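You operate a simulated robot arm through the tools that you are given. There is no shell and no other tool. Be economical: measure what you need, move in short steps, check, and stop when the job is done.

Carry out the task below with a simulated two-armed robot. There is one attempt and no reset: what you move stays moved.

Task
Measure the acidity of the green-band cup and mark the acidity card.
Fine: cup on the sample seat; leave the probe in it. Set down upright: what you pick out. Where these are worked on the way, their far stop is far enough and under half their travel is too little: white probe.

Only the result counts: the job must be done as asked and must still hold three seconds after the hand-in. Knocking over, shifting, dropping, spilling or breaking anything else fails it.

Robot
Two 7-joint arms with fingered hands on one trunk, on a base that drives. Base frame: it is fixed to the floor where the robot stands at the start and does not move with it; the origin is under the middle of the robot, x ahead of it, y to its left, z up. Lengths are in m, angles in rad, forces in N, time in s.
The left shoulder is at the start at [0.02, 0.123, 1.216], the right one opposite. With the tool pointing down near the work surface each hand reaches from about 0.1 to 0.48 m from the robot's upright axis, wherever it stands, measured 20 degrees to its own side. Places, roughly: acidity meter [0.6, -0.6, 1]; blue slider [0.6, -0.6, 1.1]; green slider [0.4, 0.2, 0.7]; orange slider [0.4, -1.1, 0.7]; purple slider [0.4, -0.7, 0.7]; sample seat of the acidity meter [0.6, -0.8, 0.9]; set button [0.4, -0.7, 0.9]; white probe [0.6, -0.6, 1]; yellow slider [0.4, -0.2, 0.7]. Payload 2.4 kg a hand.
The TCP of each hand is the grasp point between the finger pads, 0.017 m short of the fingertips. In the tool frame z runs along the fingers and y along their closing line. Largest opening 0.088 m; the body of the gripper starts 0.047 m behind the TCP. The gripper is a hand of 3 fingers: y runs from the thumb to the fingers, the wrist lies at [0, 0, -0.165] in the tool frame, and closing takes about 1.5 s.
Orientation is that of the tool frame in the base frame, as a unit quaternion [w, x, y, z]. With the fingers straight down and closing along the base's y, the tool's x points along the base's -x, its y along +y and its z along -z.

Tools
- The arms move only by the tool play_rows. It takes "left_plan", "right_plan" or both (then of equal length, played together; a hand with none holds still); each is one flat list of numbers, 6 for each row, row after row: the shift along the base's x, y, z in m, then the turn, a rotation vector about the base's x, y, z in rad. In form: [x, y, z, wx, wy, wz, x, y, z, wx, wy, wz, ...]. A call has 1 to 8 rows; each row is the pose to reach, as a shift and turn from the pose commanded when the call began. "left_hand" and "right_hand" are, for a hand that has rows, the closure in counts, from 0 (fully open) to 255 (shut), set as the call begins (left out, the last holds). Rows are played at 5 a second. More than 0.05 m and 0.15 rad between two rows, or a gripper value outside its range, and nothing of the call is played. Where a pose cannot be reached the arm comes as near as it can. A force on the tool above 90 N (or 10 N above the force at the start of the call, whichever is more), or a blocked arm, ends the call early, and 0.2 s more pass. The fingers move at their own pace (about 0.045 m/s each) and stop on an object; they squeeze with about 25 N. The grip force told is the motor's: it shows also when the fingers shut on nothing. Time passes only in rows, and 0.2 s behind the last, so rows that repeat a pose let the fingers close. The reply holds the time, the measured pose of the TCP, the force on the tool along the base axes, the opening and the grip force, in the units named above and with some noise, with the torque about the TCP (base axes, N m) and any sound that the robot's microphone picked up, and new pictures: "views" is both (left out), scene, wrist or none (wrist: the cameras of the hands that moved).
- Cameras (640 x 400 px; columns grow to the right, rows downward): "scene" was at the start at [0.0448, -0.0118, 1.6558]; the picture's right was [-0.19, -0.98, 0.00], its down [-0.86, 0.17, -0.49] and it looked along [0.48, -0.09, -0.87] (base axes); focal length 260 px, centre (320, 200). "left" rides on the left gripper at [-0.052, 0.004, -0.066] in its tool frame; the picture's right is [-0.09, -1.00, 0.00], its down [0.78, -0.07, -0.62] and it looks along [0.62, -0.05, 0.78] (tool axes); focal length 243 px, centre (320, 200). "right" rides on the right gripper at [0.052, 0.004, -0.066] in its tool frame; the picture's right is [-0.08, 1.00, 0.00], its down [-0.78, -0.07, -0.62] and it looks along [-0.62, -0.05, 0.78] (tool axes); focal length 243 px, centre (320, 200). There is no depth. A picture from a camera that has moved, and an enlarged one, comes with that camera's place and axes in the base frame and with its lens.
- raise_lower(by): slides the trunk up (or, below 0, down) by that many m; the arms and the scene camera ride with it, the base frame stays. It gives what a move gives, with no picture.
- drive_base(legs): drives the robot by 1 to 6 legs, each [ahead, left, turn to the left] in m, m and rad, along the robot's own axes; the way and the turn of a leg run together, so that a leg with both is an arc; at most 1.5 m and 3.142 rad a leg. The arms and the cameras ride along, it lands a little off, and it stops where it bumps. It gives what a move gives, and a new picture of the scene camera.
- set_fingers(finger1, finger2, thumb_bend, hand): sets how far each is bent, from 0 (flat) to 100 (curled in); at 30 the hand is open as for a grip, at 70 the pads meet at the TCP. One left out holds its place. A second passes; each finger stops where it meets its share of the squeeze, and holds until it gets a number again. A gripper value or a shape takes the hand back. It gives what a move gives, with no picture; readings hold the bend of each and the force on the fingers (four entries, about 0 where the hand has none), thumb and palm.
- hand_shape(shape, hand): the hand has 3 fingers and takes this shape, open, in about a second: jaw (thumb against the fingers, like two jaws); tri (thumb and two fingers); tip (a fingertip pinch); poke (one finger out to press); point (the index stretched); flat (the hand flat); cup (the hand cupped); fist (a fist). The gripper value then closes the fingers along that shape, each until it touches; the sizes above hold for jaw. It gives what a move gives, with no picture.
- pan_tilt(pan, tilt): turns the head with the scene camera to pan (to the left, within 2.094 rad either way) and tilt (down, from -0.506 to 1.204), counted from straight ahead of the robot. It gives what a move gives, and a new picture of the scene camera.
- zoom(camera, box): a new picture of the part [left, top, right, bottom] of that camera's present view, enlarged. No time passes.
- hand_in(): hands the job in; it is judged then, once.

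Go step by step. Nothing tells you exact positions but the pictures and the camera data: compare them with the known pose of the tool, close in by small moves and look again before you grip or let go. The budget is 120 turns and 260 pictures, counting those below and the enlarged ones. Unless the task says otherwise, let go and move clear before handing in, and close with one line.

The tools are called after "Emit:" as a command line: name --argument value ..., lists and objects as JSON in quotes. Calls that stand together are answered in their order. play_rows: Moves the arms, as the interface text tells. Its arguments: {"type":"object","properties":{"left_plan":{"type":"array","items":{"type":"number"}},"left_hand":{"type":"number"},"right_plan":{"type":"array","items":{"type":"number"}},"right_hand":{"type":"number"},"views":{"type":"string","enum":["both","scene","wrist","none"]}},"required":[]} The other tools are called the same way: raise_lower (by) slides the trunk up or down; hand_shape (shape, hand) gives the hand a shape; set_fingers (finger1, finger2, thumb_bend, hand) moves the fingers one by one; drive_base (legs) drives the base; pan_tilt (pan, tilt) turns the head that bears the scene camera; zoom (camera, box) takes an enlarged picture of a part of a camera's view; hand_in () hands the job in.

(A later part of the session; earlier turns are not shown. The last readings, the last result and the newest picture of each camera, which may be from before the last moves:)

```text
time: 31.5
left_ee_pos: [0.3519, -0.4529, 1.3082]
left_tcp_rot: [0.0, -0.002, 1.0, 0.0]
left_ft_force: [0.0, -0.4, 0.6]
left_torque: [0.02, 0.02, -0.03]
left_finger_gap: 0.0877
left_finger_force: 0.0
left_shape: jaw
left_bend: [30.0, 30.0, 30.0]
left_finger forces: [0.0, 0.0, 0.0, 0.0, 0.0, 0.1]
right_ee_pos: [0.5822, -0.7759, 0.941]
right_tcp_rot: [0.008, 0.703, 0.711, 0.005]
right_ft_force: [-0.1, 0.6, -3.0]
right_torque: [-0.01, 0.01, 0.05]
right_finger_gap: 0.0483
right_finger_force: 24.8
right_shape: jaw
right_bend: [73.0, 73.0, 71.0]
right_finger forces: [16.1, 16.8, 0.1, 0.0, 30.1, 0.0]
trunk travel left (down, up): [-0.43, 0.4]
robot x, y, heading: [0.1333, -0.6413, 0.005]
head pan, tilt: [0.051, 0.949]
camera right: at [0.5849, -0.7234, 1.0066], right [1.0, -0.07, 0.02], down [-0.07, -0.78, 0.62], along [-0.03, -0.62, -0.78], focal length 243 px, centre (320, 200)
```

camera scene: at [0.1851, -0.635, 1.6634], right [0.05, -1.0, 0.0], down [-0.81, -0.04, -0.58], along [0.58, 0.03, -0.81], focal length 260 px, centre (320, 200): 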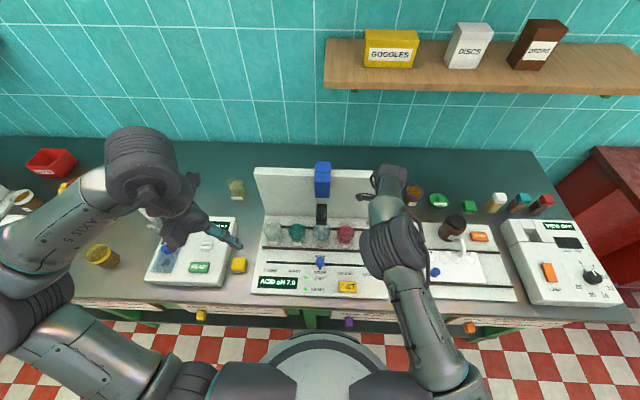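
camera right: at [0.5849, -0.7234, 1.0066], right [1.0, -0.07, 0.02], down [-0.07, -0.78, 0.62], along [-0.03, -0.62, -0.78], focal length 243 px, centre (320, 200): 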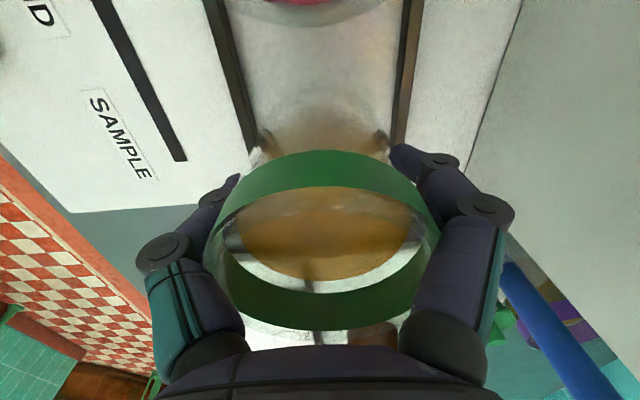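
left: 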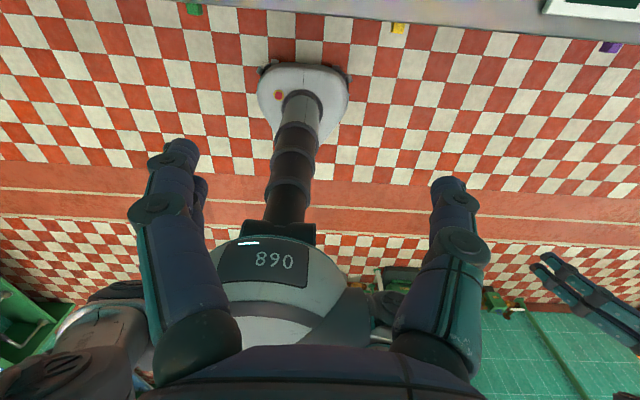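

Emit:
play_rows --right_plan '[0, 0, -0.006, 0, 0, 0, 0, 0, -0.012, 0, 0, 0]' --views "none"

Emit:
play_rows --right_plan '[0, 0, -0.004, 0, 0, 0]' --views "wrist"

```text
time: 32.1
left_ee_pos: [0.3514, -0.4519, 1.3075]
left_tcp_rot: [0.0, -0.001, 1.0, 0.0]
left_ft_force: [0.0, 0.9, -0.3]
left_torque: [-0.01, 0.03, 0.02]
left_finger_gap: 0.0878
left_finger_force: 0.0
left_shape: jaw
left_bend: [30.0, 30.0, 30.0]
left_finger forces: [0.0, 0.1, 0.0, 0.1, 0.0, 0.0]
right_ee_pos: [0.5824, -0.7752, 0.9285]
right_tcp_rot: [0.008, 0.703, 0.711, 0.006]
right_ft_force: [0.3, -0.5, -1.1]
right_torque: [0.01, 0.01, -0.02]
right_finger_gap: 0.048
right_finger_force: 24.9
right_shape: jaw
right_bend: [73.0, 73.0, 71.0]
right_finger forces: [15.9, 16.8, 0.0, 0.0, 30.1, 0.0]
trunk travel left (down, up): [-0.43, 0.4]
robot x, y, heading: [0.1303, -0.6422, 0.004]
head pan, tilt: [0.051, 0.949]
```

```text
time: 32.5
left_ee_pos: [0.3513, -0.4519, 1.3084]
left_tcp_rot: [0.001, -0.002, 1.0, 0.0]
left_ft_force: [0.2, 0.5, 0.9]
left_torque: [0.01, -0.05, -0.03]
left_finger_gap: 0.0877
left_finger_force: 0.1
left_shape: jaw
left_bend: [30.0, 30.0, 30.0]
left_finger forces: [0.0, 0.1, 0.1, 0.1, 0.0, 0.1]
right_ee_pos: [0.583, -0.7767, 0.9238]
right_tcp_rot: [0.008, 0.703, 0.711, 0.005]
right_ft_force: [-0.8, -0.6, -1.8]
right_torque: [0.02, 0.01, 0.02]
right_finger_gap: 0.048
right_finger_force: 25.1
right_shape: jaw
right_bend: [73.0, 73.0, 71.0]
right_finger forces: [16.0, 16.7, 0.0, 0.0, 30.1, 0.0]
trunk travel left (down, up): [-0.43, 0.4]
robot x, y, heading: [0.1336, -0.6424, 0.006]
head pan, tilt: [0.051, 0.949]
camera right: at [0.5845, -0.7236, 0.9898], right [1.0, -0.07, 0.02], down [-0.07, -0.78, 0.62], along [-0.03, -0.62, -0.78], focal length 243 px, centre (320, 200)
```

right: 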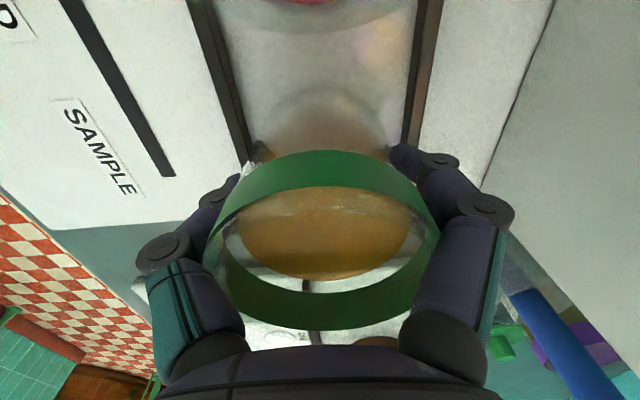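

Emit:
play_rows --right_plan '[0, 0, -0.004, 0, 0, 0]' --views "none"

Emit:
play_rows --right_plan '[0, 0, -0.003, 0, 0, 0]' --views "wrist"

```text
time: 32.9
left_ee_pos: [0.3516, -0.4524, 1.3076]
left_tcp_rot: [0.0, -0.001, 1.0, 0.0]
left_ft_force: [-0.1, 0.1, -0.3]
left_torque: [-0.01, -0.01, 0.0]
left_finger_gap: 0.0879
left_finger_force: 0.0
left_shape: jaw
left_bend: [30.0, 30.0, 30.0]
left_finger forces: [0.0, 0.2, 0.0, 0.0, 0.0, 0.1]
right_ee_pos: [0.5823, -0.7773, 0.9198]
right_tcp_rot: [0.01, 0.704, 0.711, 0.005]
right_ft_force: [-0.4, 0.7, -1.8]
right_torque: [0.02, 0.02, -0.04]
right_finger_gap: 0.0481
right_finger_force: 24.8
right_shape: jaw
right_bend: [73.0, 73.0, 71.0]
right_finger forces: [15.9, 16.6, 0.0, 0.1, 29.9, 0.0]
trunk travel left (down, up): [-0.43, 0.4]
robot x, y, heading: [0.1298, -0.6373, 0.004]
head pan, tilt: [0.051, 0.949]
```

```text
time: 33.3
left_ee_pos: [0.3507, -0.4519, 1.3084]
left_tcp_rot: [0.001, -0.002, 1.0, -0.001]
left_ft_force: [-0.3, 1.1, -0.3]
left_torque: [0.03, 0.01, -0.03]
left_finger_gap: 0.0876
left_finger_force: 0.1
left_shape: jaw
left_bend: [30.0, 30.0, 30.0]
left_finger forces: [0.0, 0.0, 0.1, 0.0, 0.1, 0.0]
right_ee_pos: [0.5825, -0.7754, 0.9185]
right_tcp_rot: [0.01, 0.703, 0.711, 0.006]
right_ft_force: [1.0, -0.3, 8.5]
right_torque: [-0.06, 0.21, 0.0]
right_finger_gap: 0.0479
right_finger_force: 24.9
right_shape: jaw
right_bend: [73.0, 73.0, 71.0]
right_finger forces: [17.5, 18.4, 0.0, 0.1, 32.6, 0.0]
trunk travel left (down, up): [-0.43, 0.4]
robot x, y, heading: [0.1314, -0.6405, 0.008]
head pan, tilt: [0.051, 0.949]
camera right: at [0.584, -0.7234, 0.984], right [1.0, -0.07, 0.02], down [-0.07, -0.78, 0.62], along [-0.03, -0.62, -0.78], focal length 243 px, centre (320, 200)
```

right: 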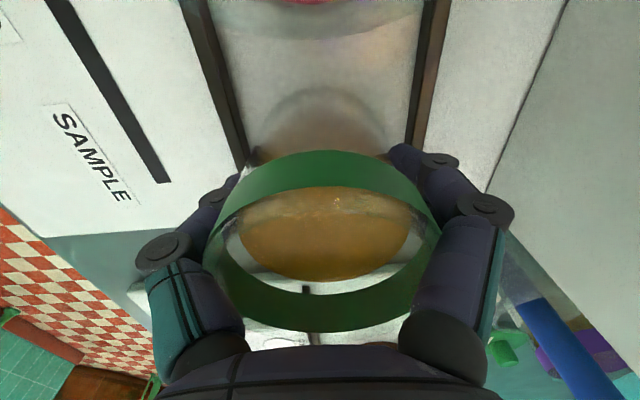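

Contact: the cup stands. I open the hand and look before rising.

Emit:
play_rows --right_plan '[0, 0, 0, 0, 0, 0, 0, 0, 0, 0, 0, 0, 0, 0, 0, 0, 0, 0, 0, 0, 0, 0, 0, 0, 0, 0, 0, 0, 0, 0, 0, 0, 0, 0, 0, 0]' --right_hand 0 --views "wrist"

```text
time: 34.7
left_ee_pos: [0.3498, -0.4507, 1.3089]
left_tcp_rot: [0.0, -0.002, 1.0, -0.001]
left_ft_force: [-0.8, -0.6, 0.2]
left_torque: [0.0, 0.04, -0.01]
left_finger_gap: 0.0879
left_finger_force: 0.0
left_shape: jaw
left_bend: [30.0, 30.0, 30.0]
left_finger forces: [0.0, 0.0, 0.0, 0.1, 0.0, 0.0]
right_ee_pos: [0.5809, -0.7757, 0.9179]
right_tcp_rot: [0.01, 0.704, 0.71, 0.006]
right_ft_force: [2.4, -0.5, 16.8]
right_torque: [-0.07, 0.15, 0.01]
right_finger_gap: 0.0876
right_finger_force: 0.0
right_shape: jaw
right_bend: [30.0, 30.0, 30.0]
right_finger forces: [6.6, 7.1, 0.0, 0.1, 13.0, 0.0]
trunk travel left (down, up): [-0.43, 0.4]
robot x, y, heading: [0.1297, -0.6416, 0.001]
head pan, tilt: [0.051, 0.949]
camera right: at [0.5835, -0.7233, 0.9835], right [1.0, -0.07, 0.02], down [-0.07, -0.78, 0.62], along [-0.03, -0.62, -0.78], focal length 243 px, centre (320, 200)
```

right: 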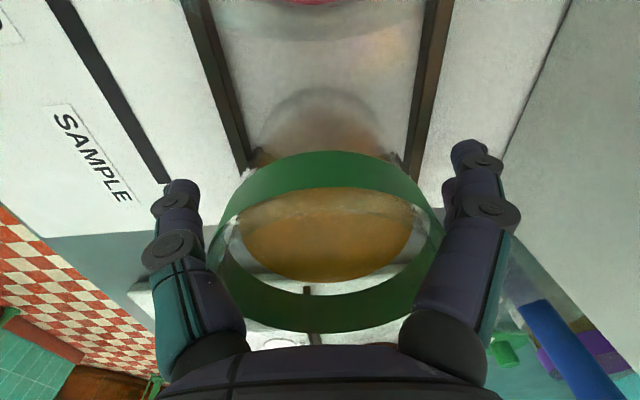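

Emit:
play_rows --right_plan '[0, 0, 0.03, 0, 0, 0, 0, 0, 0.06, 0, 0, 0, 0, 0, 0.1, 0, 0, 0, 0, 0, 0.14, 0, 0, 0, 0, 0, 0.18, 0, 0, 0, 0, 0, 0.22, 0, 0, 0]' --views "wrist"

Emit:
play_rows --right_plan '[-0.04, -0.02, 0, 0, 0, 0, -0.08, -0.04, 0.02, 0, 0, 0, -0.12, -0.06, 0.04, 0, 0, 0, -0.16, -0.08, 0.06, 0, 0, 0, -0.2, -0.1, 0.06, 0, 0, 0, -0.24, -0.12, 0.06, 0, 0, 0]' --views "scene"

```text
time: 36.1
left_ee_pos: [0.3522, -0.4513, 1.3078]
left_tcp_rot: [0.0, -0.001, 1.0, 0.001]
left_ft_force: [0.5, 0.6, 0.5]
left_torque: [0.0, 0.01, 0.0]
left_finger_gap: 0.0878
left_finger_force: 0.1
left_shape: jaw
left_bend: [30.0, 30.0, 30.0]
left_finger forces: [0.1, 0.0, 0.0, 0.0, 0.1, 0.1]
right_ee_pos: [0.582, -0.7762, 1.138]
right_tcp_rot: [0.01, 0.703, 0.711, 0.005]
right_ft_force: [-0.4, 0.5, -0.3]
right_torque: [-0.02, 0.02, 0.04]
right_finger_gap: 0.088
right_finger_force: 0.0
right_shape: jaw
right_bend: [30.0, 30.0, 30.0]
right_finger forces: [0.1, 0.1, 0.1, 0.0, 0.0, 0.0]
trunk travel left (down, up): [-0.43, 0.4]
robot x, y, heading: [0.1279, -0.64, 0.001]
head pan, tilt: [0.051, 0.949]
camera right: at [0.5842, -0.7243, 1.2041], right [1.0, -0.07, 0.02], down [-0.07, -0.78, 0.62], along [-0.03, -0.62, -0.78], focal length 243 px, centre (320, 200)
```

right: 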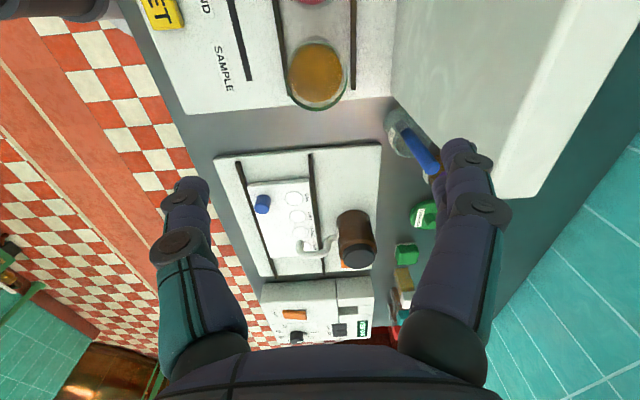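

```text
time: 37.5
left_ee_pos: [0.3522, -0.4525, 1.3076]
left_tcp_rot: [0.0, -0.002, 1.0, 0.0]
left_ft_force: [0.8, 0.7, 0.2]
left_torque: [-0.04, 0.02, -0.01]
left_finger_gap: 0.0877
left_finger_force: 0.1
left_shape: jaw
left_bend: [30.0, 30.0, 30.0]
left_finger forces: [0.1, 0.0, 0.0, 0.1, 0.1, 0.1]
right_ee_pos: [0.3476, -0.9056, 1.1919]
right_tcp_rot: [0.008, 0.703, 0.711, 0.006]
right_ft_force: [-0.8, -0.1, 0.8]
right_torque: [0.0, -0.01, 0.02]
right_finger_gap: 0.0876
right_finger_force: 0.1
right_shape: jaw
right_bend: [30.0, 30.0, 30.0]
right_finger forces: [0.0, 0.0, 0.0, 0.0, 0.0, 0.0]
right hand out of reach, approached as far as the arm can: row 6
trunk travel left (down, up): [-0.43, 0.4]
robot x, y, heading: [0.1333, -0.6399, 0.005]
head pan, tilt: [0.051, 0.949]
camera scene: at [0.1841, -0.6354, 1.6634], right [0.05, -1.0, 0.0], down [-0.81, -0.04, -0.58], along [0.58, 0.03, -0.81], focal length 260 px, centre (320, 200)
```

scene: 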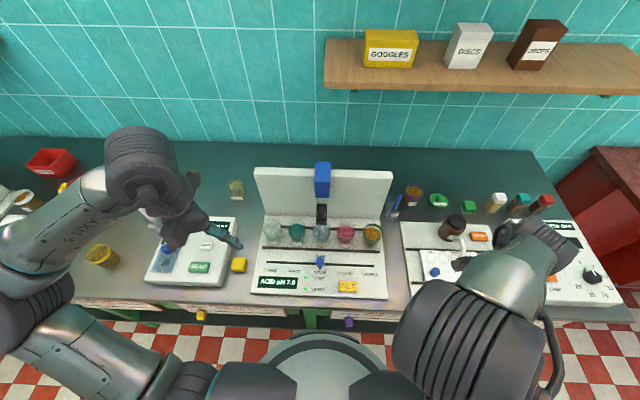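

Emit:
zoom --camera "scene" --box '[244, 150, 404, 250]'

Emit:
zoom --camera "scene" --box '[290, 155, 354, 195]'

Emit:
zoom --camera "scene" --box '[282, 190, 362, 240]'

```text
4.00 times, centred on (324, 200) of scene
camera zoom: at [0.1841, -0.6354, 1.6634], right [0.05, -1.0, 0.0], down [-0.81, -0.04, -0.58], along [0.58, 0.03, -0.81], focal length 1039 px, centre (304, 200)
```

zoom: 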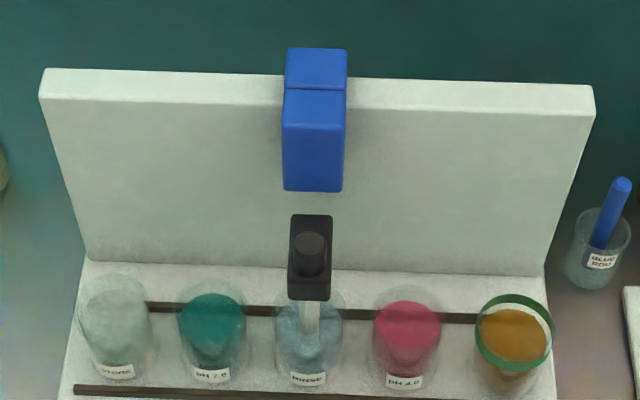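

```text
10.00 times, centred on (322, 175) of scene
camera zoom: at [0.1841, -0.6354, 1.6634], right [0.05, -1.0, 0.0], down [-0.81, -0.04, -0.58], along [0.58, 0.03, -0.81], focal length 2598 px, centre (300, 450)
```

zoom: 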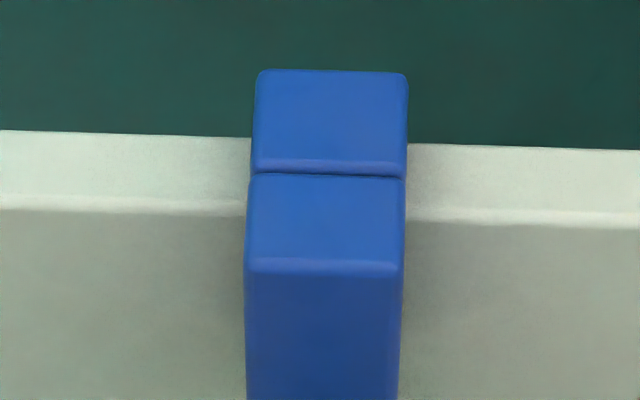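

```text
8.00 times, centred on (322, 215) of scene
camera zoom: at [0.1841, -0.6354, 1.6634], right [0.05, -1.0, 0.0], down [-0.81, -0.04, -0.58], along [0.58, 0.03, -0.81], focal length 2079 px, centre (304, 80)
```

zoom: 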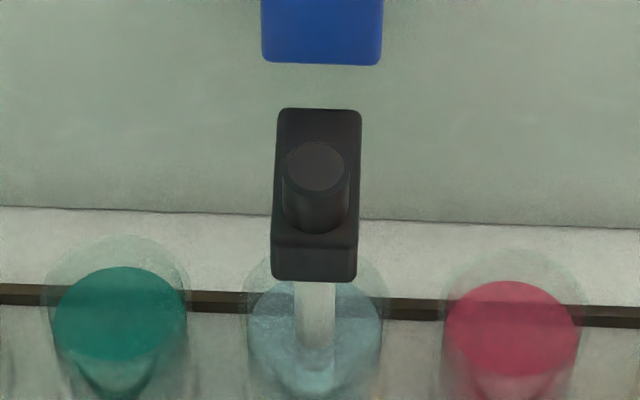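

The cup stands on the seat. Next I grip the black probe head (knob top about (0.588, -0.618, 1.048)) from the front with a pitched tool; first I turn the right hand back and pitch it.

Emit:
play_rows --right_plan '[0, 0.03, 0, 0, 0, 0.145, 0, 0.06, 0, 0, 0, 0.29, 0, 0.09, 0, 0, 0, 0.435, 0, 0.12, 0, 0, 0, 0.58, 0, 0.15, 0, 0, 0, 0.725, 0, 0.18, 0, 0, 0, 0.87, 0, 0.21, 0, 0, 0, 1.015, 0, 0.24, 0, 0, 0, 1.16]' --views "none"

Emit:
play_rows --right_plan '[0, 0.01, 0, 0, 0, 0.14, 0, 0.02, 0, 0, 0, 0.28, 0, 0.03, 0, 0, 0, 0.41]' --views "none"

Emit:
play_rows --right_plan '[0.01, 0.005, -0.02, 0, -0.14, 0, 0.02, 0.01, -0.04, 0, -0.28, 0, 0.03, 0.012, -0.06, 0, -0.42, 0, 0.04, 0.012, -0.08, 0, -0.56, 0, 0.05, 0.012, -0.1, 0, -0.7, 0, 0.06, 0.012, -0.12, 0, -0.785, 0]' --views "both"

```text
time: 39.3
left_ee_pos: [0.3511, -0.4501, 1.3082]
left_tcp_rot: [0.001, -0.002, 1.0, -0.001]
left_ft_force: [-0.3, -0.3, -0.8]
left_torque: [0.01, -0.01, 0.02]
left_finger_gap: 0.0878
left_finger_force: 0.0
left_shape: jaw
left_bend: [30.0, 30.0, 30.0]
left_finger forces: [0.1, 0.1, 0.0, 0.1, 0.0, 0.0]
right_ee_pos: [0.3892, -0.5913, 1.1905]
right_tcp_rot: [-0.001, 0.228, 0.974, 0.015]
right_ft_force: [-0.3, 0.0, -0.7]
right_torque: [0.01, 0.01, -0.02]
right_finger_gap: 0.0878
right_finger_force: 0.0
right_shape: jaw
right_bend: [30.0, 30.0, 30.0]
right_finger forces: [0.1, 0.0, 0.0, 0.1, 0.0, 0.0]
right hand out of reach, approached as far as the arm can: row 1, 2, 3, 4, 5, 6, 7, 8
trunk travel left (down, up): [-0.43, 0.4]
robot x, y, heading: [0.1356, -0.6383, -0.001]
head pan, tilt: [0.051, 0.949]
```

```text
time: 40.1
left_ee_pos: [0.3503, -0.4518, 1.3072]
left_tcp_rot: [0.0, -0.001, 1.0, -0.001]
left_ft_force: [0.1, 0.2, 0.4]
left_torque: [-0.03, 0.02, -0.04]
left_finger_gap: 0.0877
left_finger_force: 0.1
left_shape: jaw
left_bend: [30.0, 30.0, 30.0]
left_finger forces: [0.0, 0.0, 0.0, 0.1, 0.0, 0.0]
right_ee_pos: [0.3795, -0.5799, 1.1923]
right_tcp_rot: [-0.009, 0.024, 0.999, 0.019]
right_ft_force: [0.4, 0.3, -0.1]
right_torque: [0.0, 0.02, -0.03]
right_finger_gap: 0.088
right_finger_force: 0.1
right_shape: jaw
right_bend: [30.0, 30.0, 30.0]
right_finger forces: [0.1, 0.0, 0.0, 0.0, 0.1, 0.1]
right hand out of reach, approached as far as the arm can: row 1, 2, 3
trunk travel left (down, up): [-0.43, 0.4]
robot x, y, heading: [0.1318, -0.6384, 0.001]
head pan, tilt: [0.051, 0.949]
```

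```text
time: 41.5
left_ee_pos: [0.3508, -0.4524, 1.3084]
left_tcp_rot: [0.0, -0.001, 1.0, 0.0]
left_ft_force: [-0.3, 0.6, -0.2]
left_torque: [0.0, 0.0, 0.0]
left_finger_gap: 0.088
left_finger_force: 0.0
left_shape: jaw
left_bend: [30.0, 30.0, 30.0]
left_finger forces: [0.1, 0.1, 0.1, 0.0, 0.0, 0.0]
right_ee_pos: [0.4377, -0.5702, 1.0721]
right_tcp_rot: [0.377, 0.018, 0.926, 0.024]
right_ft_force: [-0.6, -0.3, 1.0]
right_torque: [0.0, 0.01, -0.02]
right_finger_gap: 0.088
right_finger_force: 0.0
right_shape: jaw
right_bend: [30.0, 30.0, 30.0]
right_finger forces: [0.0, 0.0, 0.0, 0.1, 0.0, 0.1]
right hand out of reach, approached as far as the arm can: row 1, 2, 3, 4
trunk travel left (down, up): [-0.43, 0.4]
robot x, y, heading: [0.1259, -0.6363, 0.004]
head pan, tilt: [0.051, 0.949]
camera scene: at [0.1837, -0.6368, 1.6635], right [0.05, -1.0, 0.0], down [-0.81, -0.04, -0.58], along [0.58, 0.03, -0.81], focal length 260 px, centre (320, 200)
camera right: at [0.355, -0.5648, 1.0828], right [0.08, 0.99, 0.12], down [0.12, -0.13, 0.98], along [0.99, -0.06, -0.13], focal length 243 px, centre (320, 200)
```

scene: 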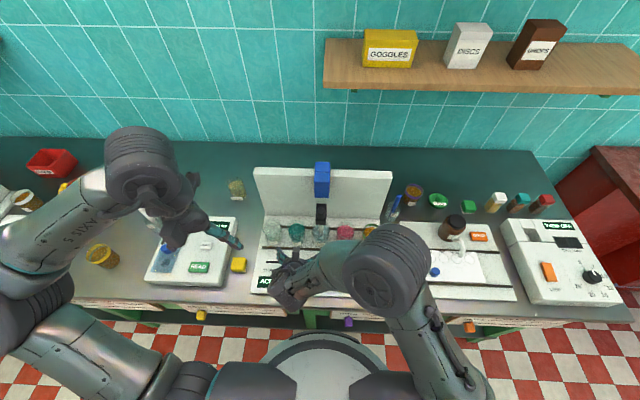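
right: 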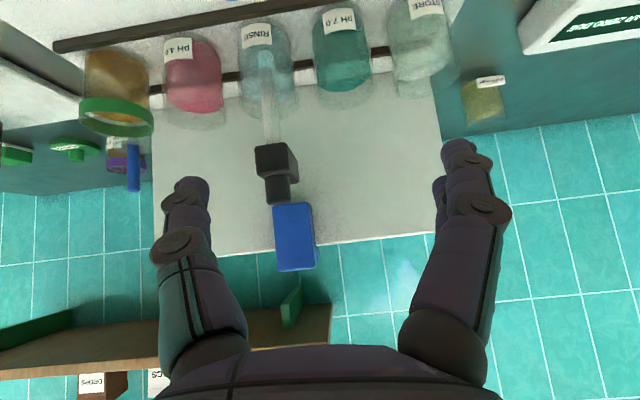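

The wrist view confirms the black head at about (0.59, -0.619, 1.006) with its knob up to 1.049. I move to a pre-grasp with small roll correction and look.

Emit:
play_rows --right_plan '[0.03, -0.02, -0.005, -0.02, 0, 0.01, 0.06, -0.035, -0.01, -0.04, 0, 0.02, 0.09, -0.049, -0.015, -0.06, 0, 0.02, 0.11, -0.049, -0.02, -0.06, 0, 0.02]' --views "wrist"

```text
time: 42.5
left_ee_pos: [0.3513, -0.4522, 1.3079]
left_tcp_rot: [0.0, -0.002, 1.0, 0.0]
left_ft_force: [0.7, 0.1, 0.1]
left_torque: [-0.01, -0.03, -0.05]
left_finger_gap: 0.0877
left_finger_force: 0.0
left_shape: jaw
left_bend: [30.0, 30.0, 30.0]
left_finger forces: [0.1, 0.1, 0.1, 0.0, 0.0, 0.1]
right_ee_pos: [0.5502, -0.6184, 1.0536]
right_tcp_rot: [0.376, -0.003, 0.927, -0.001]
right_ft_force: [0.1, 0.5, -0.2]
right_torque: [0.03, 0.0, 0.0]
right_finger_gap: 0.0878
right_finger_force: 0.0
right_shape: jaw
right_bend: [30.0, 30.0, 30.0]
right_finger forces: [0.1, 0.0, 0.1, 0.1, 0.0, 0.0]
trunk travel left (down, up): [-0.43, 0.4]
robot x, y, heading: [0.1321, -0.6392, 0.003]
head pan, tilt: [0.051, 0.949]
camera right: at [0.4651, -0.6143, 1.064], right [0.06, 1.0, 0.06], down [0.12, -0.06, 0.99], along [0.99, -0.05, -0.13], focal length 243 px, centre (320, 200)
```

right: 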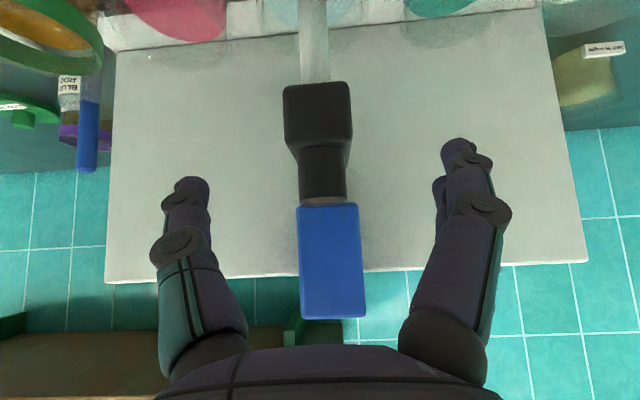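

Emit:
play_rows --right_plan '[0.02, 0, -0.021, 0, 0, 0, 0.037, 0, -0.041, 0, 0, 0]' --views "wrist"

```text
time: 43.1
left_ee_pos: [0.3497, -0.4516, 1.3068]
left_tcp_rot: [0.0, -0.002, 1.0, 0.0]
left_ft_force: [-0.4, -0.4, 0.7]
left_torque: [-0.01, 0.01, -0.01]
left_finger_gap: 0.0879
left_finger_force: 0.1
left_shape: jaw
left_bend: [30.0, 30.0, 30.0]
left_finger forces: [0.0, 0.1, 0.0, 0.0, 0.1, 0.0]
right_ee_pos: [0.5859, -0.6181, 1.012]
right_tcp_rot: [0.377, -0.002, 0.926, 0.0]
right_ft_force: [0.2, 0.6, -0.4]
right_torque: [-0.04, -0.01, -0.02]
right_finger_gap: 0.088
right_finger_force: 0.0
right_shape: jaw
right_bend: [30.0, 30.0, 30.0]
right_finger forces: [0.0, 0.0, 0.0, 0.1, 0.0, 0.1]
trunk travel left (down, up): [-0.43, 0.4]
robot x, y, heading: [0.1299, -0.6371, 0.002]
head pan, tilt: [0.051, 0.949]
camera right: at [0.5019, -0.6147, 1.0224], right [0.06, 1.0, 0.06], down [0.12, -0.06, 0.99], along [0.99, -0.05, -0.13], focal length 243 px, centre (320, 200)
```

right: 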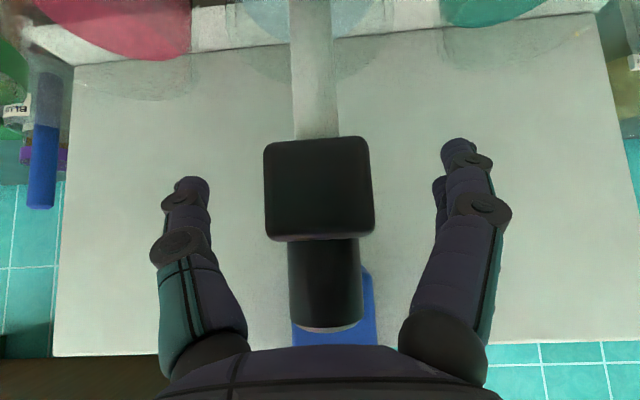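

Fingers straddle the head; I close.

Emit:
play_rows --right_plan '[0, 0, 0, 0, 0, 0, 0, 0, 0, 0, 0, 0, 0, 0, 0, 0, 0, 0, 0, 0, 0, 0, 0, 0, 0, 0, 0, 0, 0, 0, 0, 0, 0, 0, 0, 0, 0, 0, 0, 0, 0, 0]' --right_hand 255 --views "wrist"

```text
time: 44.7
left_ee_pos: [0.351, -0.4515, 1.3077]
left_tcp_rot: [0.0, -0.001, 1.0, 0.0]
left_ft_force: [-0.5, -0.2, 0.5]
left_torque: [0.01, 0.01, 0.0]
left_finger_gap: 0.0878
left_finger_force: 0.0
left_shape: jaw
left_bend: [30.0, 30.0, 30.0]
left_finger forces: [0.1, 0.1, 0.0, 0.1, 0.0, 0.0]
right_ee_pos: [0.5846, -0.619, 1.0121]
right_tcp_rot: [0.376, -0.002, 0.927, -0.001]
right_ft_force: [1.1, -0.8, -1.5]
right_torque: [-0.02, 0.01, 0.01]
right_finger_gap: 0.0258
right_finger_force: 24.7
right_shape: jaw
right_bend: [74.0, 74.0, 70.0]
right_finger forces: [11.3, 11.4, 0.0, 0.0, 22.7, 0.0]
trunk travel left (down, up): [-0.43, 0.4]
robot x, y, heading: [0.1298, -0.6383, -0.002]
head pan, tilt: [0.051, 0.949]
camera right: at [0.5017, -0.6146, 1.0227], right [0.06, 1.0, 0.06], down [0.12, -0.06, 0.99], along [0.99, -0.05, -0.13], focal length 243 px, centre (320, 200)
```

right: 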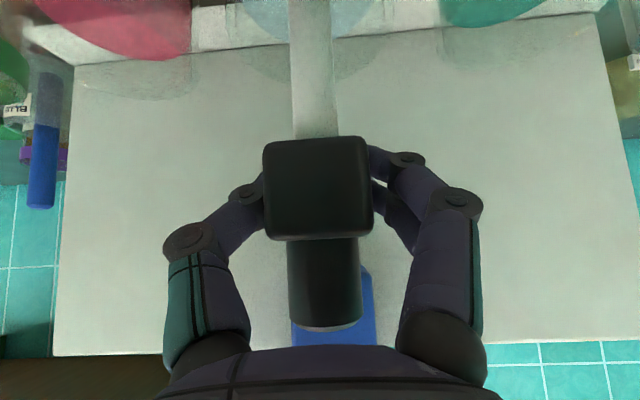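

Gripped (gap 0.026). Now I lift straight up in small steps and watch the force.

Emit:
play_rows --right_plan '[0, 0, 0.01, 0, 0, 0, 0, 0, 0.02, 0, 0, 0, 0, 0, 0.03, 0, 0, 0]' --views "wrist"

```text
time: 45.5
left_ee_pos: [0.3528, -0.4518, 1.3078]
left_tcp_rot: [0.0, -0.002, 1.0, -0.001]
left_ft_force: [-0.4, -0.2, 0.3]
left_torque: [0.01, 0.02, 0.0]
left_finger_gap: 0.0877
left_finger_force: 0.0
left_shape: jaw
left_bend: [30.0, 30.0, 30.0]
left_finger forces: [0.0, 0.0, 0.1, 0.1, 0.1, 0.0]
right_ee_pos: [0.5864, -0.6187, 1.0419]
right_tcp_rot: [0.377, -0.002, 0.926, 0.0]
right_ft_force: [0.5, 0.2, -1.4]
right_torque: [0.0, 0.01, -0.02]
right_finger_gap: 0.0259
right_finger_force: 24.9
right_shape: jaw
right_bend: [74.0, 74.0, 70.0]
right_finger forces: [11.4, 11.5, 0.0, 0.0, 23.4, 0.1]
trunk travel left (down, up): [-0.43, 0.4]
robot x, y, heading: [0.1254, -0.6393, 0.002]
head pan, tilt: [0.051, 0.949]
camera right: at [0.5018, -0.6142, 1.0524], right [0.06, 1.0, 0.06], down [0.12, -0.06, 0.99], along [0.99, -0.05, -0.13], focal length 243 px, centre (320, 200)
```

right: 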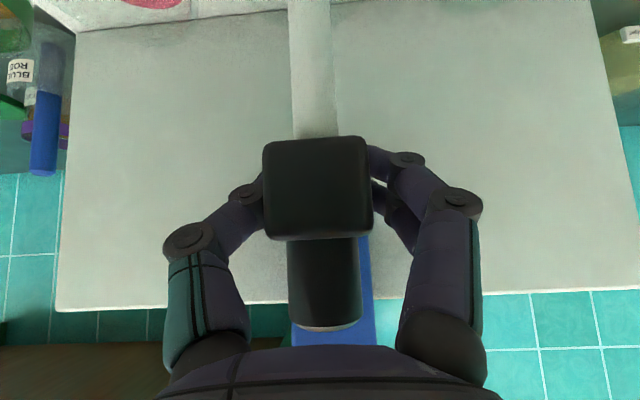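

Emit:
play_rows --right_plan '[0, 0, 0.01, 0, 0, 0, 0, 0, 0.02, 0, 0, 0, 0, 0, 0.03, 0, 0, 0]' --views "wrist"

Emit:
zoom --camera "scene" --box '[244, 150, 404, 250]'

```text
time: 46.3
left_ee_pos: [0.351, -0.4512, 1.3079]
left_tcp_rot: [0.0, -0.002, 1.0, 0.0]
left_ft_force: [0.1, 0.1, 0.8]
left_torque: [0.01, 0.0, 0.01]
left_finger_gap: 0.0879
left_finger_force: 0.0
left_shape: jaw
left_bend: [30.0, 30.0, 30.0]
left_finger forces: [0.0, 0.1, 0.0, 0.0, 0.1, 0.0]
right_ee_pos: [0.586, -0.6195, 1.071]
right_tcp_rot: [0.377, -0.002, 0.926, 0.0]
right_ft_force: [-1.6, -0.3, -1.6]
right_torque: [0.02, 0.03, 0.02]
right_finger_gap: 0.0259
right_finger_force: 24.8
right_shape: jaw
right_bend: [74.0, 74.0, 70.0]
right_finger forces: [11.2, 11.3, 0.0, 0.0, 23.8, 0.1]
trunk travel left (down, up): [-0.43, 0.4]
robot x, y, heading: [0.131, -0.6349, 0.005]
head pan, tilt: [0.051, 0.949]
camera right: at [0.5019, -0.6136, 1.082], right [0.06, 1.0, 0.06], down [0.12, -0.06, 0.99], along [0.99, -0.05, -0.13], focal length 243 px, centre (320, 200)
```

right: 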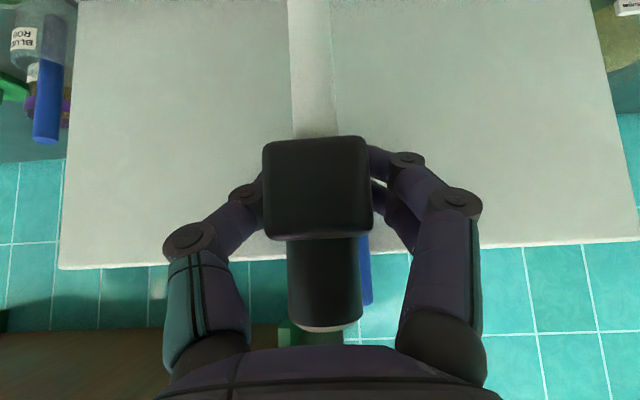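

```text
4.00 times, centred on (324, 200) of scene
camera zoom: at [0.1843, -0.635, 1.6634], right [0.05, -1.0, 0.0], down [-0.81, -0.04, -0.58], along [0.58, 0.03, -0.81], focal length 1039 px, centre (304, 200)
```

zoom: 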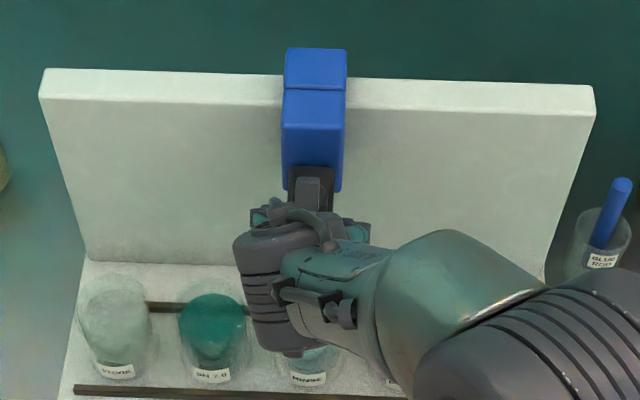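

Emit:
play_rows --right_plan '[0, 0, 0.008, 0, 0, 0, 0, 0, 0.016, 0, 0, 0]' --views "none"

Emit:
play_rows --right_plan '[0, 0, 0.005, 0, 0, 0, 0, 0, 0.01, 0, 0, 0]' --views "wrist"

```text
time: 46.9
left_ee_pos: [0.3526, -0.4527, 1.3087]
left_tcp_rot: [0.001, -0.002, 1.0, 0.0]
left_ft_force: [-0.1, -0.2, -0.3]
left_torque: [0.0, -0.02, 0.01]
left_finger_gap: 0.0879
left_finger_force: 0.0
left_shape: jaw
left_bend: [30.0, 30.0, 30.0]
left_finger forces: [0.0, 0.1, 0.0, 0.1, 0.1, 0.0]
right_ee_pos: [0.5859, -0.6178, 1.0871]
right_tcp_rot: [0.377, -0.002, 0.926, -0.001]
right_ft_force: [-1.5, -1.1, -2.4]
right_torque: [0.04, 0.05, 0.0]
right_finger_gap: 0.0261
right_finger_force: 25.2
right_shape: jaw
right_bend: [74.0, 74.0, 70.0]
right_finger forces: [11.4, 11.4, 0.1, 0.1, 23.7, 0.0]
trunk travel left (down, up): [-0.43, 0.4]
robot x, y, heading: [0.1319, -0.6399, -0.001]
head pan, tilt: [0.051, 0.949]
```

```text
time: 47.5
left_ee_pos: [0.3525, -0.4507, 1.3076]
left_tcp_rot: [-0.002, -0.002, 1.0, -0.001]
left_ft_force: [0.7, -0.1, 0.1]
left_torque: [-0.01, 0.01, -0.02]
left_finger_gap: 0.0879
left_finger_force: 0.1
left_shape: jaw
left_bend: [30.0, 30.0, 30.0]
left_finger forces: [0.0, 0.1, 0.1, 0.1, 0.1, 0.0]
right_ee_pos: [0.5864, -0.618, 1.094]
right_tcp_rot: [0.374, -0.002, 0.927, -0.001]
right_ft_force: [-4.4, -0.7, -32.0]
right_torque: [0.01, 0.33, 0.03]
right_finger_gap: 0.0248
right_finger_force: 24.7
right_shape: jaw
right_bend: [73.0, 73.0, 70.0]
right_finger forces: [10.9, 10.9, 0.0, 0.1, 21.8, 0.0]
trunk travel left (down, up): [-0.43, 0.4]
robot x, y, heading: [0.1304, -0.6376, 0.003]
head pan, tilt: [0.051, 0.949]
camera right: at [0.5024, -0.6139, 1.1058], right [0.06, 1.0, 0.06], down [0.13, -0.06, 0.99], along [0.99, -0.05, -0.14], focal length 243 px, centre (320, 200)
```

right: 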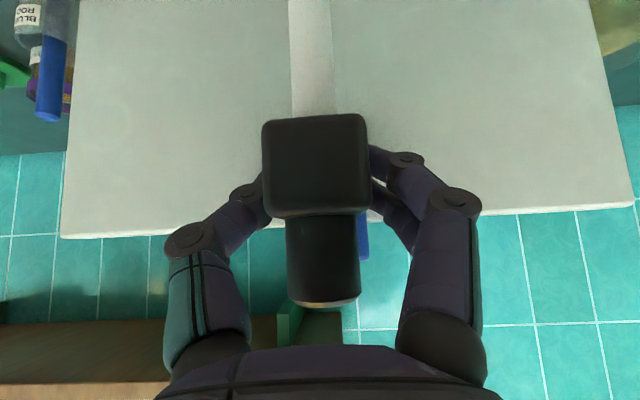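

Top stop reached (about 8 cm of lift). I try moving the carriage sideways with the held head, a little first.

Emit:
play_rows --right_plan '[0, 0, -0.004, 0, 0, 0, 0, -0.005, -0.004, 0, 0, 0, 0, -0.01, -0.004, 0, 0, 0]' --views "none"

Emit:
zoom --camera "scene" --box '[244, 150, 404, 250]'

```text
time: 48.3
left_ee_pos: [0.3517, -0.4511, 1.308]
left_tcp_rot: [0.0, -0.002, 1.0, -0.001]
left_ft_force: [0.0, 0.0, 0.2]
left_torque: [0.01, 0.01, 0.0]
left_finger_gap: 0.0878
left_finger_force: 0.1
left_shape: jaw
left_bend: [30.0, 30.0, 30.0]
left_finger forces: [0.0, 0.0, 0.0, 0.1, 0.0, 0.1]
right_ee_pos: [0.5858, -0.629, 1.0936]
right_tcp_rot: [0.377, -0.003, 0.926, 0.0]
right_ft_force: [-4.2, 0.8, -19.7]
right_torque: [0.06, 0.22, 0.0]
right_finger_gap: 0.025
right_finger_force: 25.5
right_shape: jaw
right_bend: [73.0, 73.0, 70.0]
right_finger forces: [11.4, 11.5, 0.0, 0.0, 22.5, 0.0]
trunk travel left (down, up): [-0.43, 0.4]
robot x, y, heading: [0.1303, -0.6396, 0.003]
head pan, tilt: [0.051, 0.949]
```

```text
4.00 times, centred on (324, 200) of scene
camera zoom: at [0.1852, -0.6347, 1.6634], right [0.05, -1.0, 0.0], down [-0.81, -0.04, -0.58], along [0.58, 0.03, -0.81], focal length 1039 px, centre (304, 200)
```

zoom: 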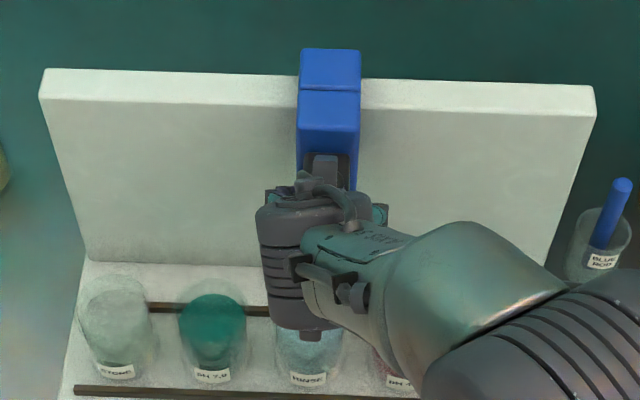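

The carriage follows freely. I carry it to SAMPLE (y about -0.776) at slow pace.

Emit:
play_rows --right_plan '[0, -0.01, -0.005, 0, 0, 0, 0, -0.03, -0.005, 0, 0, 0, 0, -0.05, -0.005, 0, 0, 0, 0, -0.07, -0.005, 0, 0, 0, 0, -0.09, -0.005, 0, 0, 0, 0, -0.11, -0.005, 0, 0, 0, 0, -0.13, -0.005, 0, 0, 0]' --views "both"

Emit:
zoom --camera "scene" --box '[244, 150, 404, 250]'

```text
time: 49.9
left_ee_pos: [0.352, -0.4536, 1.3079]
left_tcp_rot: [0.0, -0.002, 1.0, 0.0]
left_ft_force: [-0.1, 0.1, -0.5]
left_torque: [0.01, -0.01, 0.03]
left_finger_gap: 0.0881
left_finger_force: 0.1
left_shape: jaw
left_bend: [30.0, 30.0, 30.0]
left_finger forces: [0.0, 0.0, 0.0, 0.1, 0.0, 0.1]
right_ee_pos: [0.5879, -0.7585, 1.0874]
right_tcp_rot: [0.377, -0.003, 0.926, 0.0]
right_ft_force: [6.3, -1.0, 0.3]
right_torque: [0.04, -0.04, -0.03]
right_finger_gap: 0.0252
right_finger_force: 25.1
right_shape: jaw
right_bend: [73.0, 73.0, 70.0]
right_finger forces: [11.8, 11.6, 0.0, 0.0, 23.7, 0.1]
trunk travel left (down, up): [-0.43, 0.4]
robot x, y, heading: [0.1283, -0.6404, -0.002]
head pan, tilt: [0.051, 0.949]
camera scene: at [0.1857, -0.6353, 1.6634], right [0.05, -1.0, 0.0], down [-0.81, -0.04, -0.58], along [0.58, 0.03, -0.81], focal length 260 px, centre (320, 200)
camera right: at [0.503, -0.7542, 1.0983], right [0.06, 1.0, 0.06], down [0.12, -0.06, 0.99], along [0.99, -0.05, -0.13], focal length 243 px, centre (320, 200)
```

scene: 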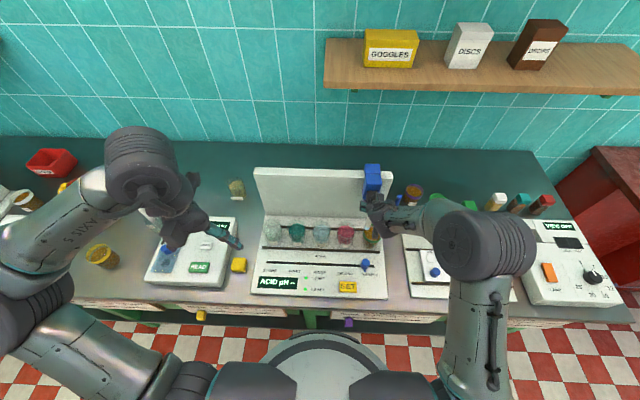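
right: 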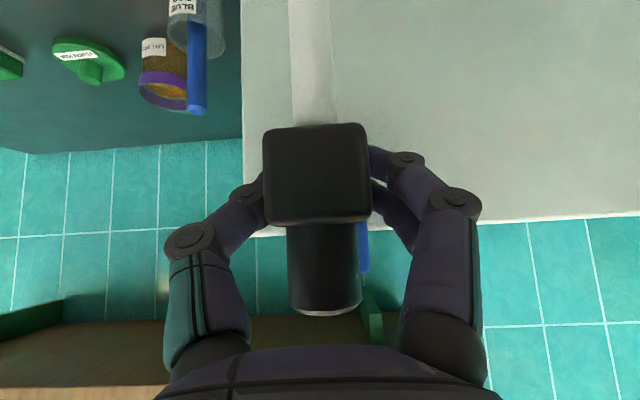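

```text
4.00 times, centred on (324, 200) of scene
camera zoom: at [0.1857, -0.6353, 1.6634], right [0.05, -1.0, 0.0], down [-0.81, -0.04, -0.58], along [0.58, 0.03, -0.81], focal length 1039 px, centre (304, 200)
```

zoom: 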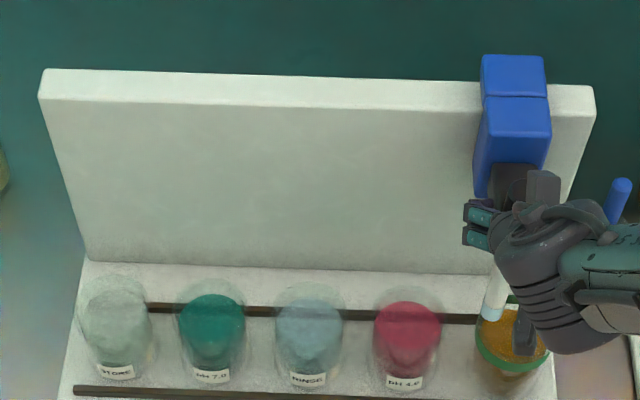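

Almost there; I move the last 1.6 cm and check the pointer.

Emit:
play_rows --right_plan '[-0.002, -0.009, 0, 0, 0, 0, -0.002, -0.017, 0, 0, 0, 0]' --views "none"

Emit:
zoom --camera "scene" --box '[244, 200, 404, 300]'

```text
time: 50.5
left_ee_pos: [0.354, -0.4516, 1.3078]
left_tcp_rot: [-0.001, -0.002, 1.0, 0.0]
left_ft_force: [0.7, -0.8, -0.2]
left_torque: [0.03, 0.0, 0.02]
left_finger_gap: 0.088
left_finger_force: 0.0
left_shape: jaw
left_bend: [30.0, 30.0, 30.0]
left_finger forces: [0.1, 0.0, 0.0, 0.0, 0.0, 0.1]
right_ee_pos: [0.5874, -0.7734, 1.0877]
right_tcp_rot: [0.377, -0.002, 0.926, -0.001]
right_ft_force: [13.8, -0.4, -0.5]
right_torque: [0.05, -0.11, 0.02]
right_finger_gap: 0.0249
right_finger_force: 24.7
right_shape: jaw
right_bend: [73.0, 73.0, 70.0]
right_finger forces: [11.6, 11.6, 0.1, 0.0, 23.4, 0.0]
trunk travel left (down, up): [-0.43, 0.4]
robot x, y, heading: [0.1319, -0.641, -0.001]
head pan, tilt: [0.051, 0.949]
```

```text
4.00 times, centred on (324, 250) of scene
camera zoom: at [0.1876, -0.6347, 1.6633], right [0.05, -1.0, 0.0], down [-0.81, -0.04, -0.58], along [0.58, 0.03, -0.81], focal length 1039 px, centre (304, 0)
```

zoom: 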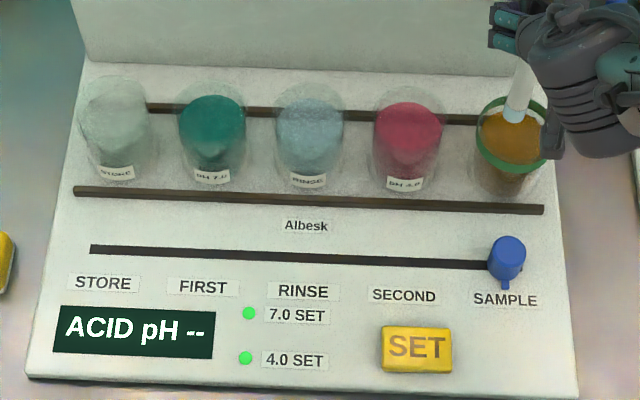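

The pointer is at SAMPLE and the probe is above the cup. I relax the x pull and lower the probe in steps to its bottom stop.

Emit:
play_rows --right_plan '[0.004, 0, -0.01, 0, 0, 0, 0.004, 0, -0.02, 0, 0, 0, 0.004, 0, -0.03, 0, 0, 0, 0.004, 0, -0.04, 0, 0, 0]' --views "wrist"

Emit:
zoom --camera "scene" --box '[324, 170, 404, 220]'

```text
time: 51.5
left_ee_pos: [0.3519, -0.4512, 1.3073]
left_tcp_rot: [0.0, -0.002, 1.0, 0.0]
left_ft_force: [0.1, -0.3, -0.2]
left_torque: [-0.02, 0.02, -0.01]
left_finger_gap: 0.0878
left_finger_force: 0.1
left_shape: jaw
left_bend: [30.0, 30.0, 30.0]
left_finger forces: [0.1, 0.1, 0.1, 0.0, 0.0, 0.0]
right_ee_pos: [0.5872, -0.7747, 1.0488]
right_tcp_rot: [0.377, -0.003, 0.926, -0.001]
right_ft_force: [-0.4, 2.0, -0.8]
right_torque: [0.05, -0.01, 0.06]
right_finger_gap: 0.025
right_finger_force: 25.3
right_shape: jaw
right_bend: [73.0, 73.0, 70.0]
right_finger forces: [12.7, 12.5, 0.0, 0.1, 23.2, 0.0]
trunk travel left (down, up): [-0.43, 0.4]
robot x, y, heading: [0.1314, -0.6398, -0.0]
head pan, tilt: [0.051, 0.949]
camera right: at [0.5036, -0.7707, 1.0584], right [0.06, 1.0, 0.06], down [0.13, -0.06, 0.99], along [0.99, -0.05, -0.13], focal length 243 px, centre (320, 200)
```

right: 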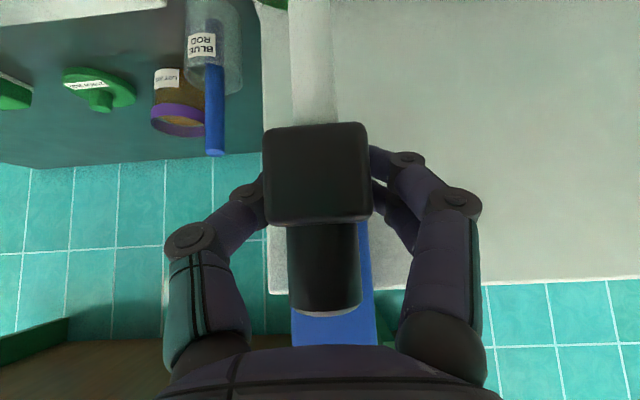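

```text
8.00 times, centred on (364, 195) of scene
camera zoom: at [0.1843, -0.6346, 1.6634], right [0.05, -1.0, 0.0], down [-0.81, -0.04, -0.58], along [0.58, 0.03, -0.81], focal length 2079 px, centre (-32, 240)
```

zoom: 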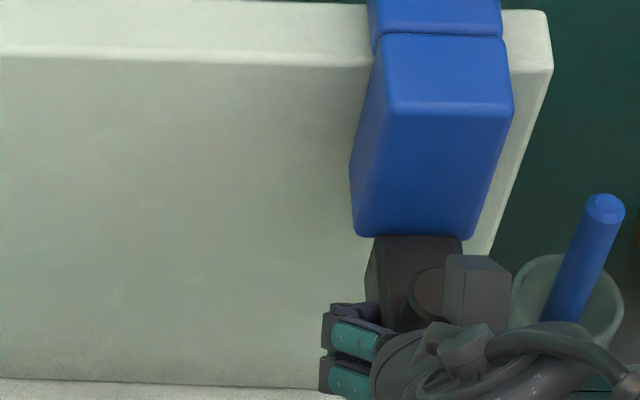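

Emit:
play_rows --right_plan '[0, 0, -0.01, 0, 0, 0, 0, 0, -0.02, 0, 0, 0, 0, 0, -0.027, 0, 0, 0]' --views "none"

Emit:
play_rows --right_plan '[0, 0, -0.005, 0, 0, 0]' --views "wrist"

Emit:
zoom --camera "scene" --box '[244, 200, 404, 300]'

```text
time: 52.3
left_ee_pos: [0.3521, -0.4515, 1.3077]
left_tcp_rot: [0.001, -0.003, 1.0, -0.001]
left_ft_force: [0.4, -0.2, 0.5]
left_torque: [0.02, 0.01, 0.01]
left_finger_gap: 0.088
left_finger_force: 0.1
left_shape: jaw
left_bend: [30.0, 30.0, 30.0]
left_finger forces: [0.0, 0.0, 0.1, 0.0, 0.0, 0.1]
right_ee_pos: [0.5884, -0.774, 1.0211]
right_tcp_rot: [0.378, -0.002, 0.926, -0.001]
right_ft_force: [-1.7, 3.0, -0.2]
right_torque: [0.05, 0.01, 0.06]
right_finger_gap: 0.0249
right_finger_force: 25.1
right_shape: jaw
right_bend: [73.0, 73.0, 70.0]
right_finger forces: [13.1, 12.9, 0.0, 0.0, 23.2, 0.0]
trunk travel left (down, up): [-0.43, 0.4]
robot x, y, heading: [0.1305, -0.6412, 0.004]
head pan, tilt: [0.051, 0.949]
```

```text
time: 52.7
left_ee_pos: [0.3521, -0.451, 1.3077]
left_tcp_rot: [0.0, -0.002, 1.0, 0.0]
left_ft_force: [-0.3, 0.3, 0.2]
left_torque: [-0.02, 0.03, -0.01]
left_finger_gap: 0.0882
left_finger_force: 0.1
left_shape: jaw
left_bend: [30.0, 30.0, 30.0]
left_finger forces: [0.1, 0.1, 0.0, 0.1, 0.0, 0.1]
right_ee_pos: [0.5873, -0.7755, 1.0155]
right_tcp_rot: [0.378, -0.003, 0.926, -0.001]
right_ft_force: [-1.7, 2.5, 0.8]
right_torque: [0.04, 0.01, 0.03]
right_finger_gap: 0.0249
right_finger_force: 25.1
right_shape: jaw
right_bend: [73.0, 73.0, 70.0]
right_finger forces: [12.9, 12.6, 0.0, 0.0, 23.6, 0.0]
trunk travel left (down, up): [-0.43, 0.4]
robot x, y, heading: [0.1321, -0.6391, 0.001]
head pan, tilt: [0.051, 0.949]
camera right: at [0.5037, -0.7707, 1.0266], right [0.06, 1.0, 0.06], down [0.12, -0.06, 0.99], along [0.99, -0.05, -0.13], focal length 243 px, centre (320, 200)
```

right: 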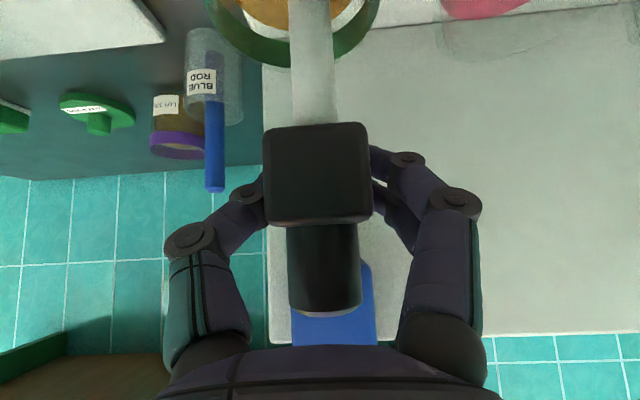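

```text
4.00 times, centred on (324, 250) of scene
camera zoom: at [0.1838, -0.6346, 1.6635], right [0.05, -1.0, 0.0], down [-0.81, -0.04, -0.58], along [0.58, 0.03, -0.81], focal length 1039 px, centre (304, 0)
```

zoom: 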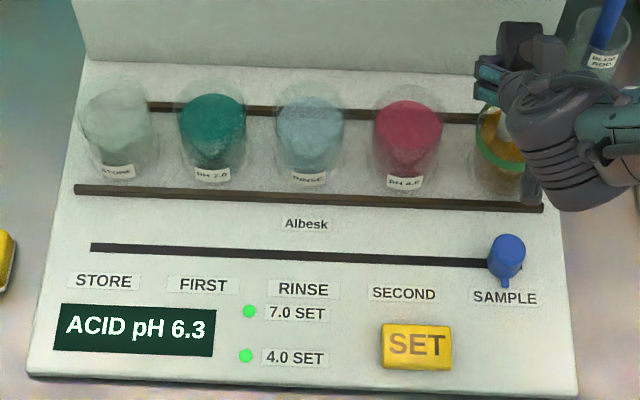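

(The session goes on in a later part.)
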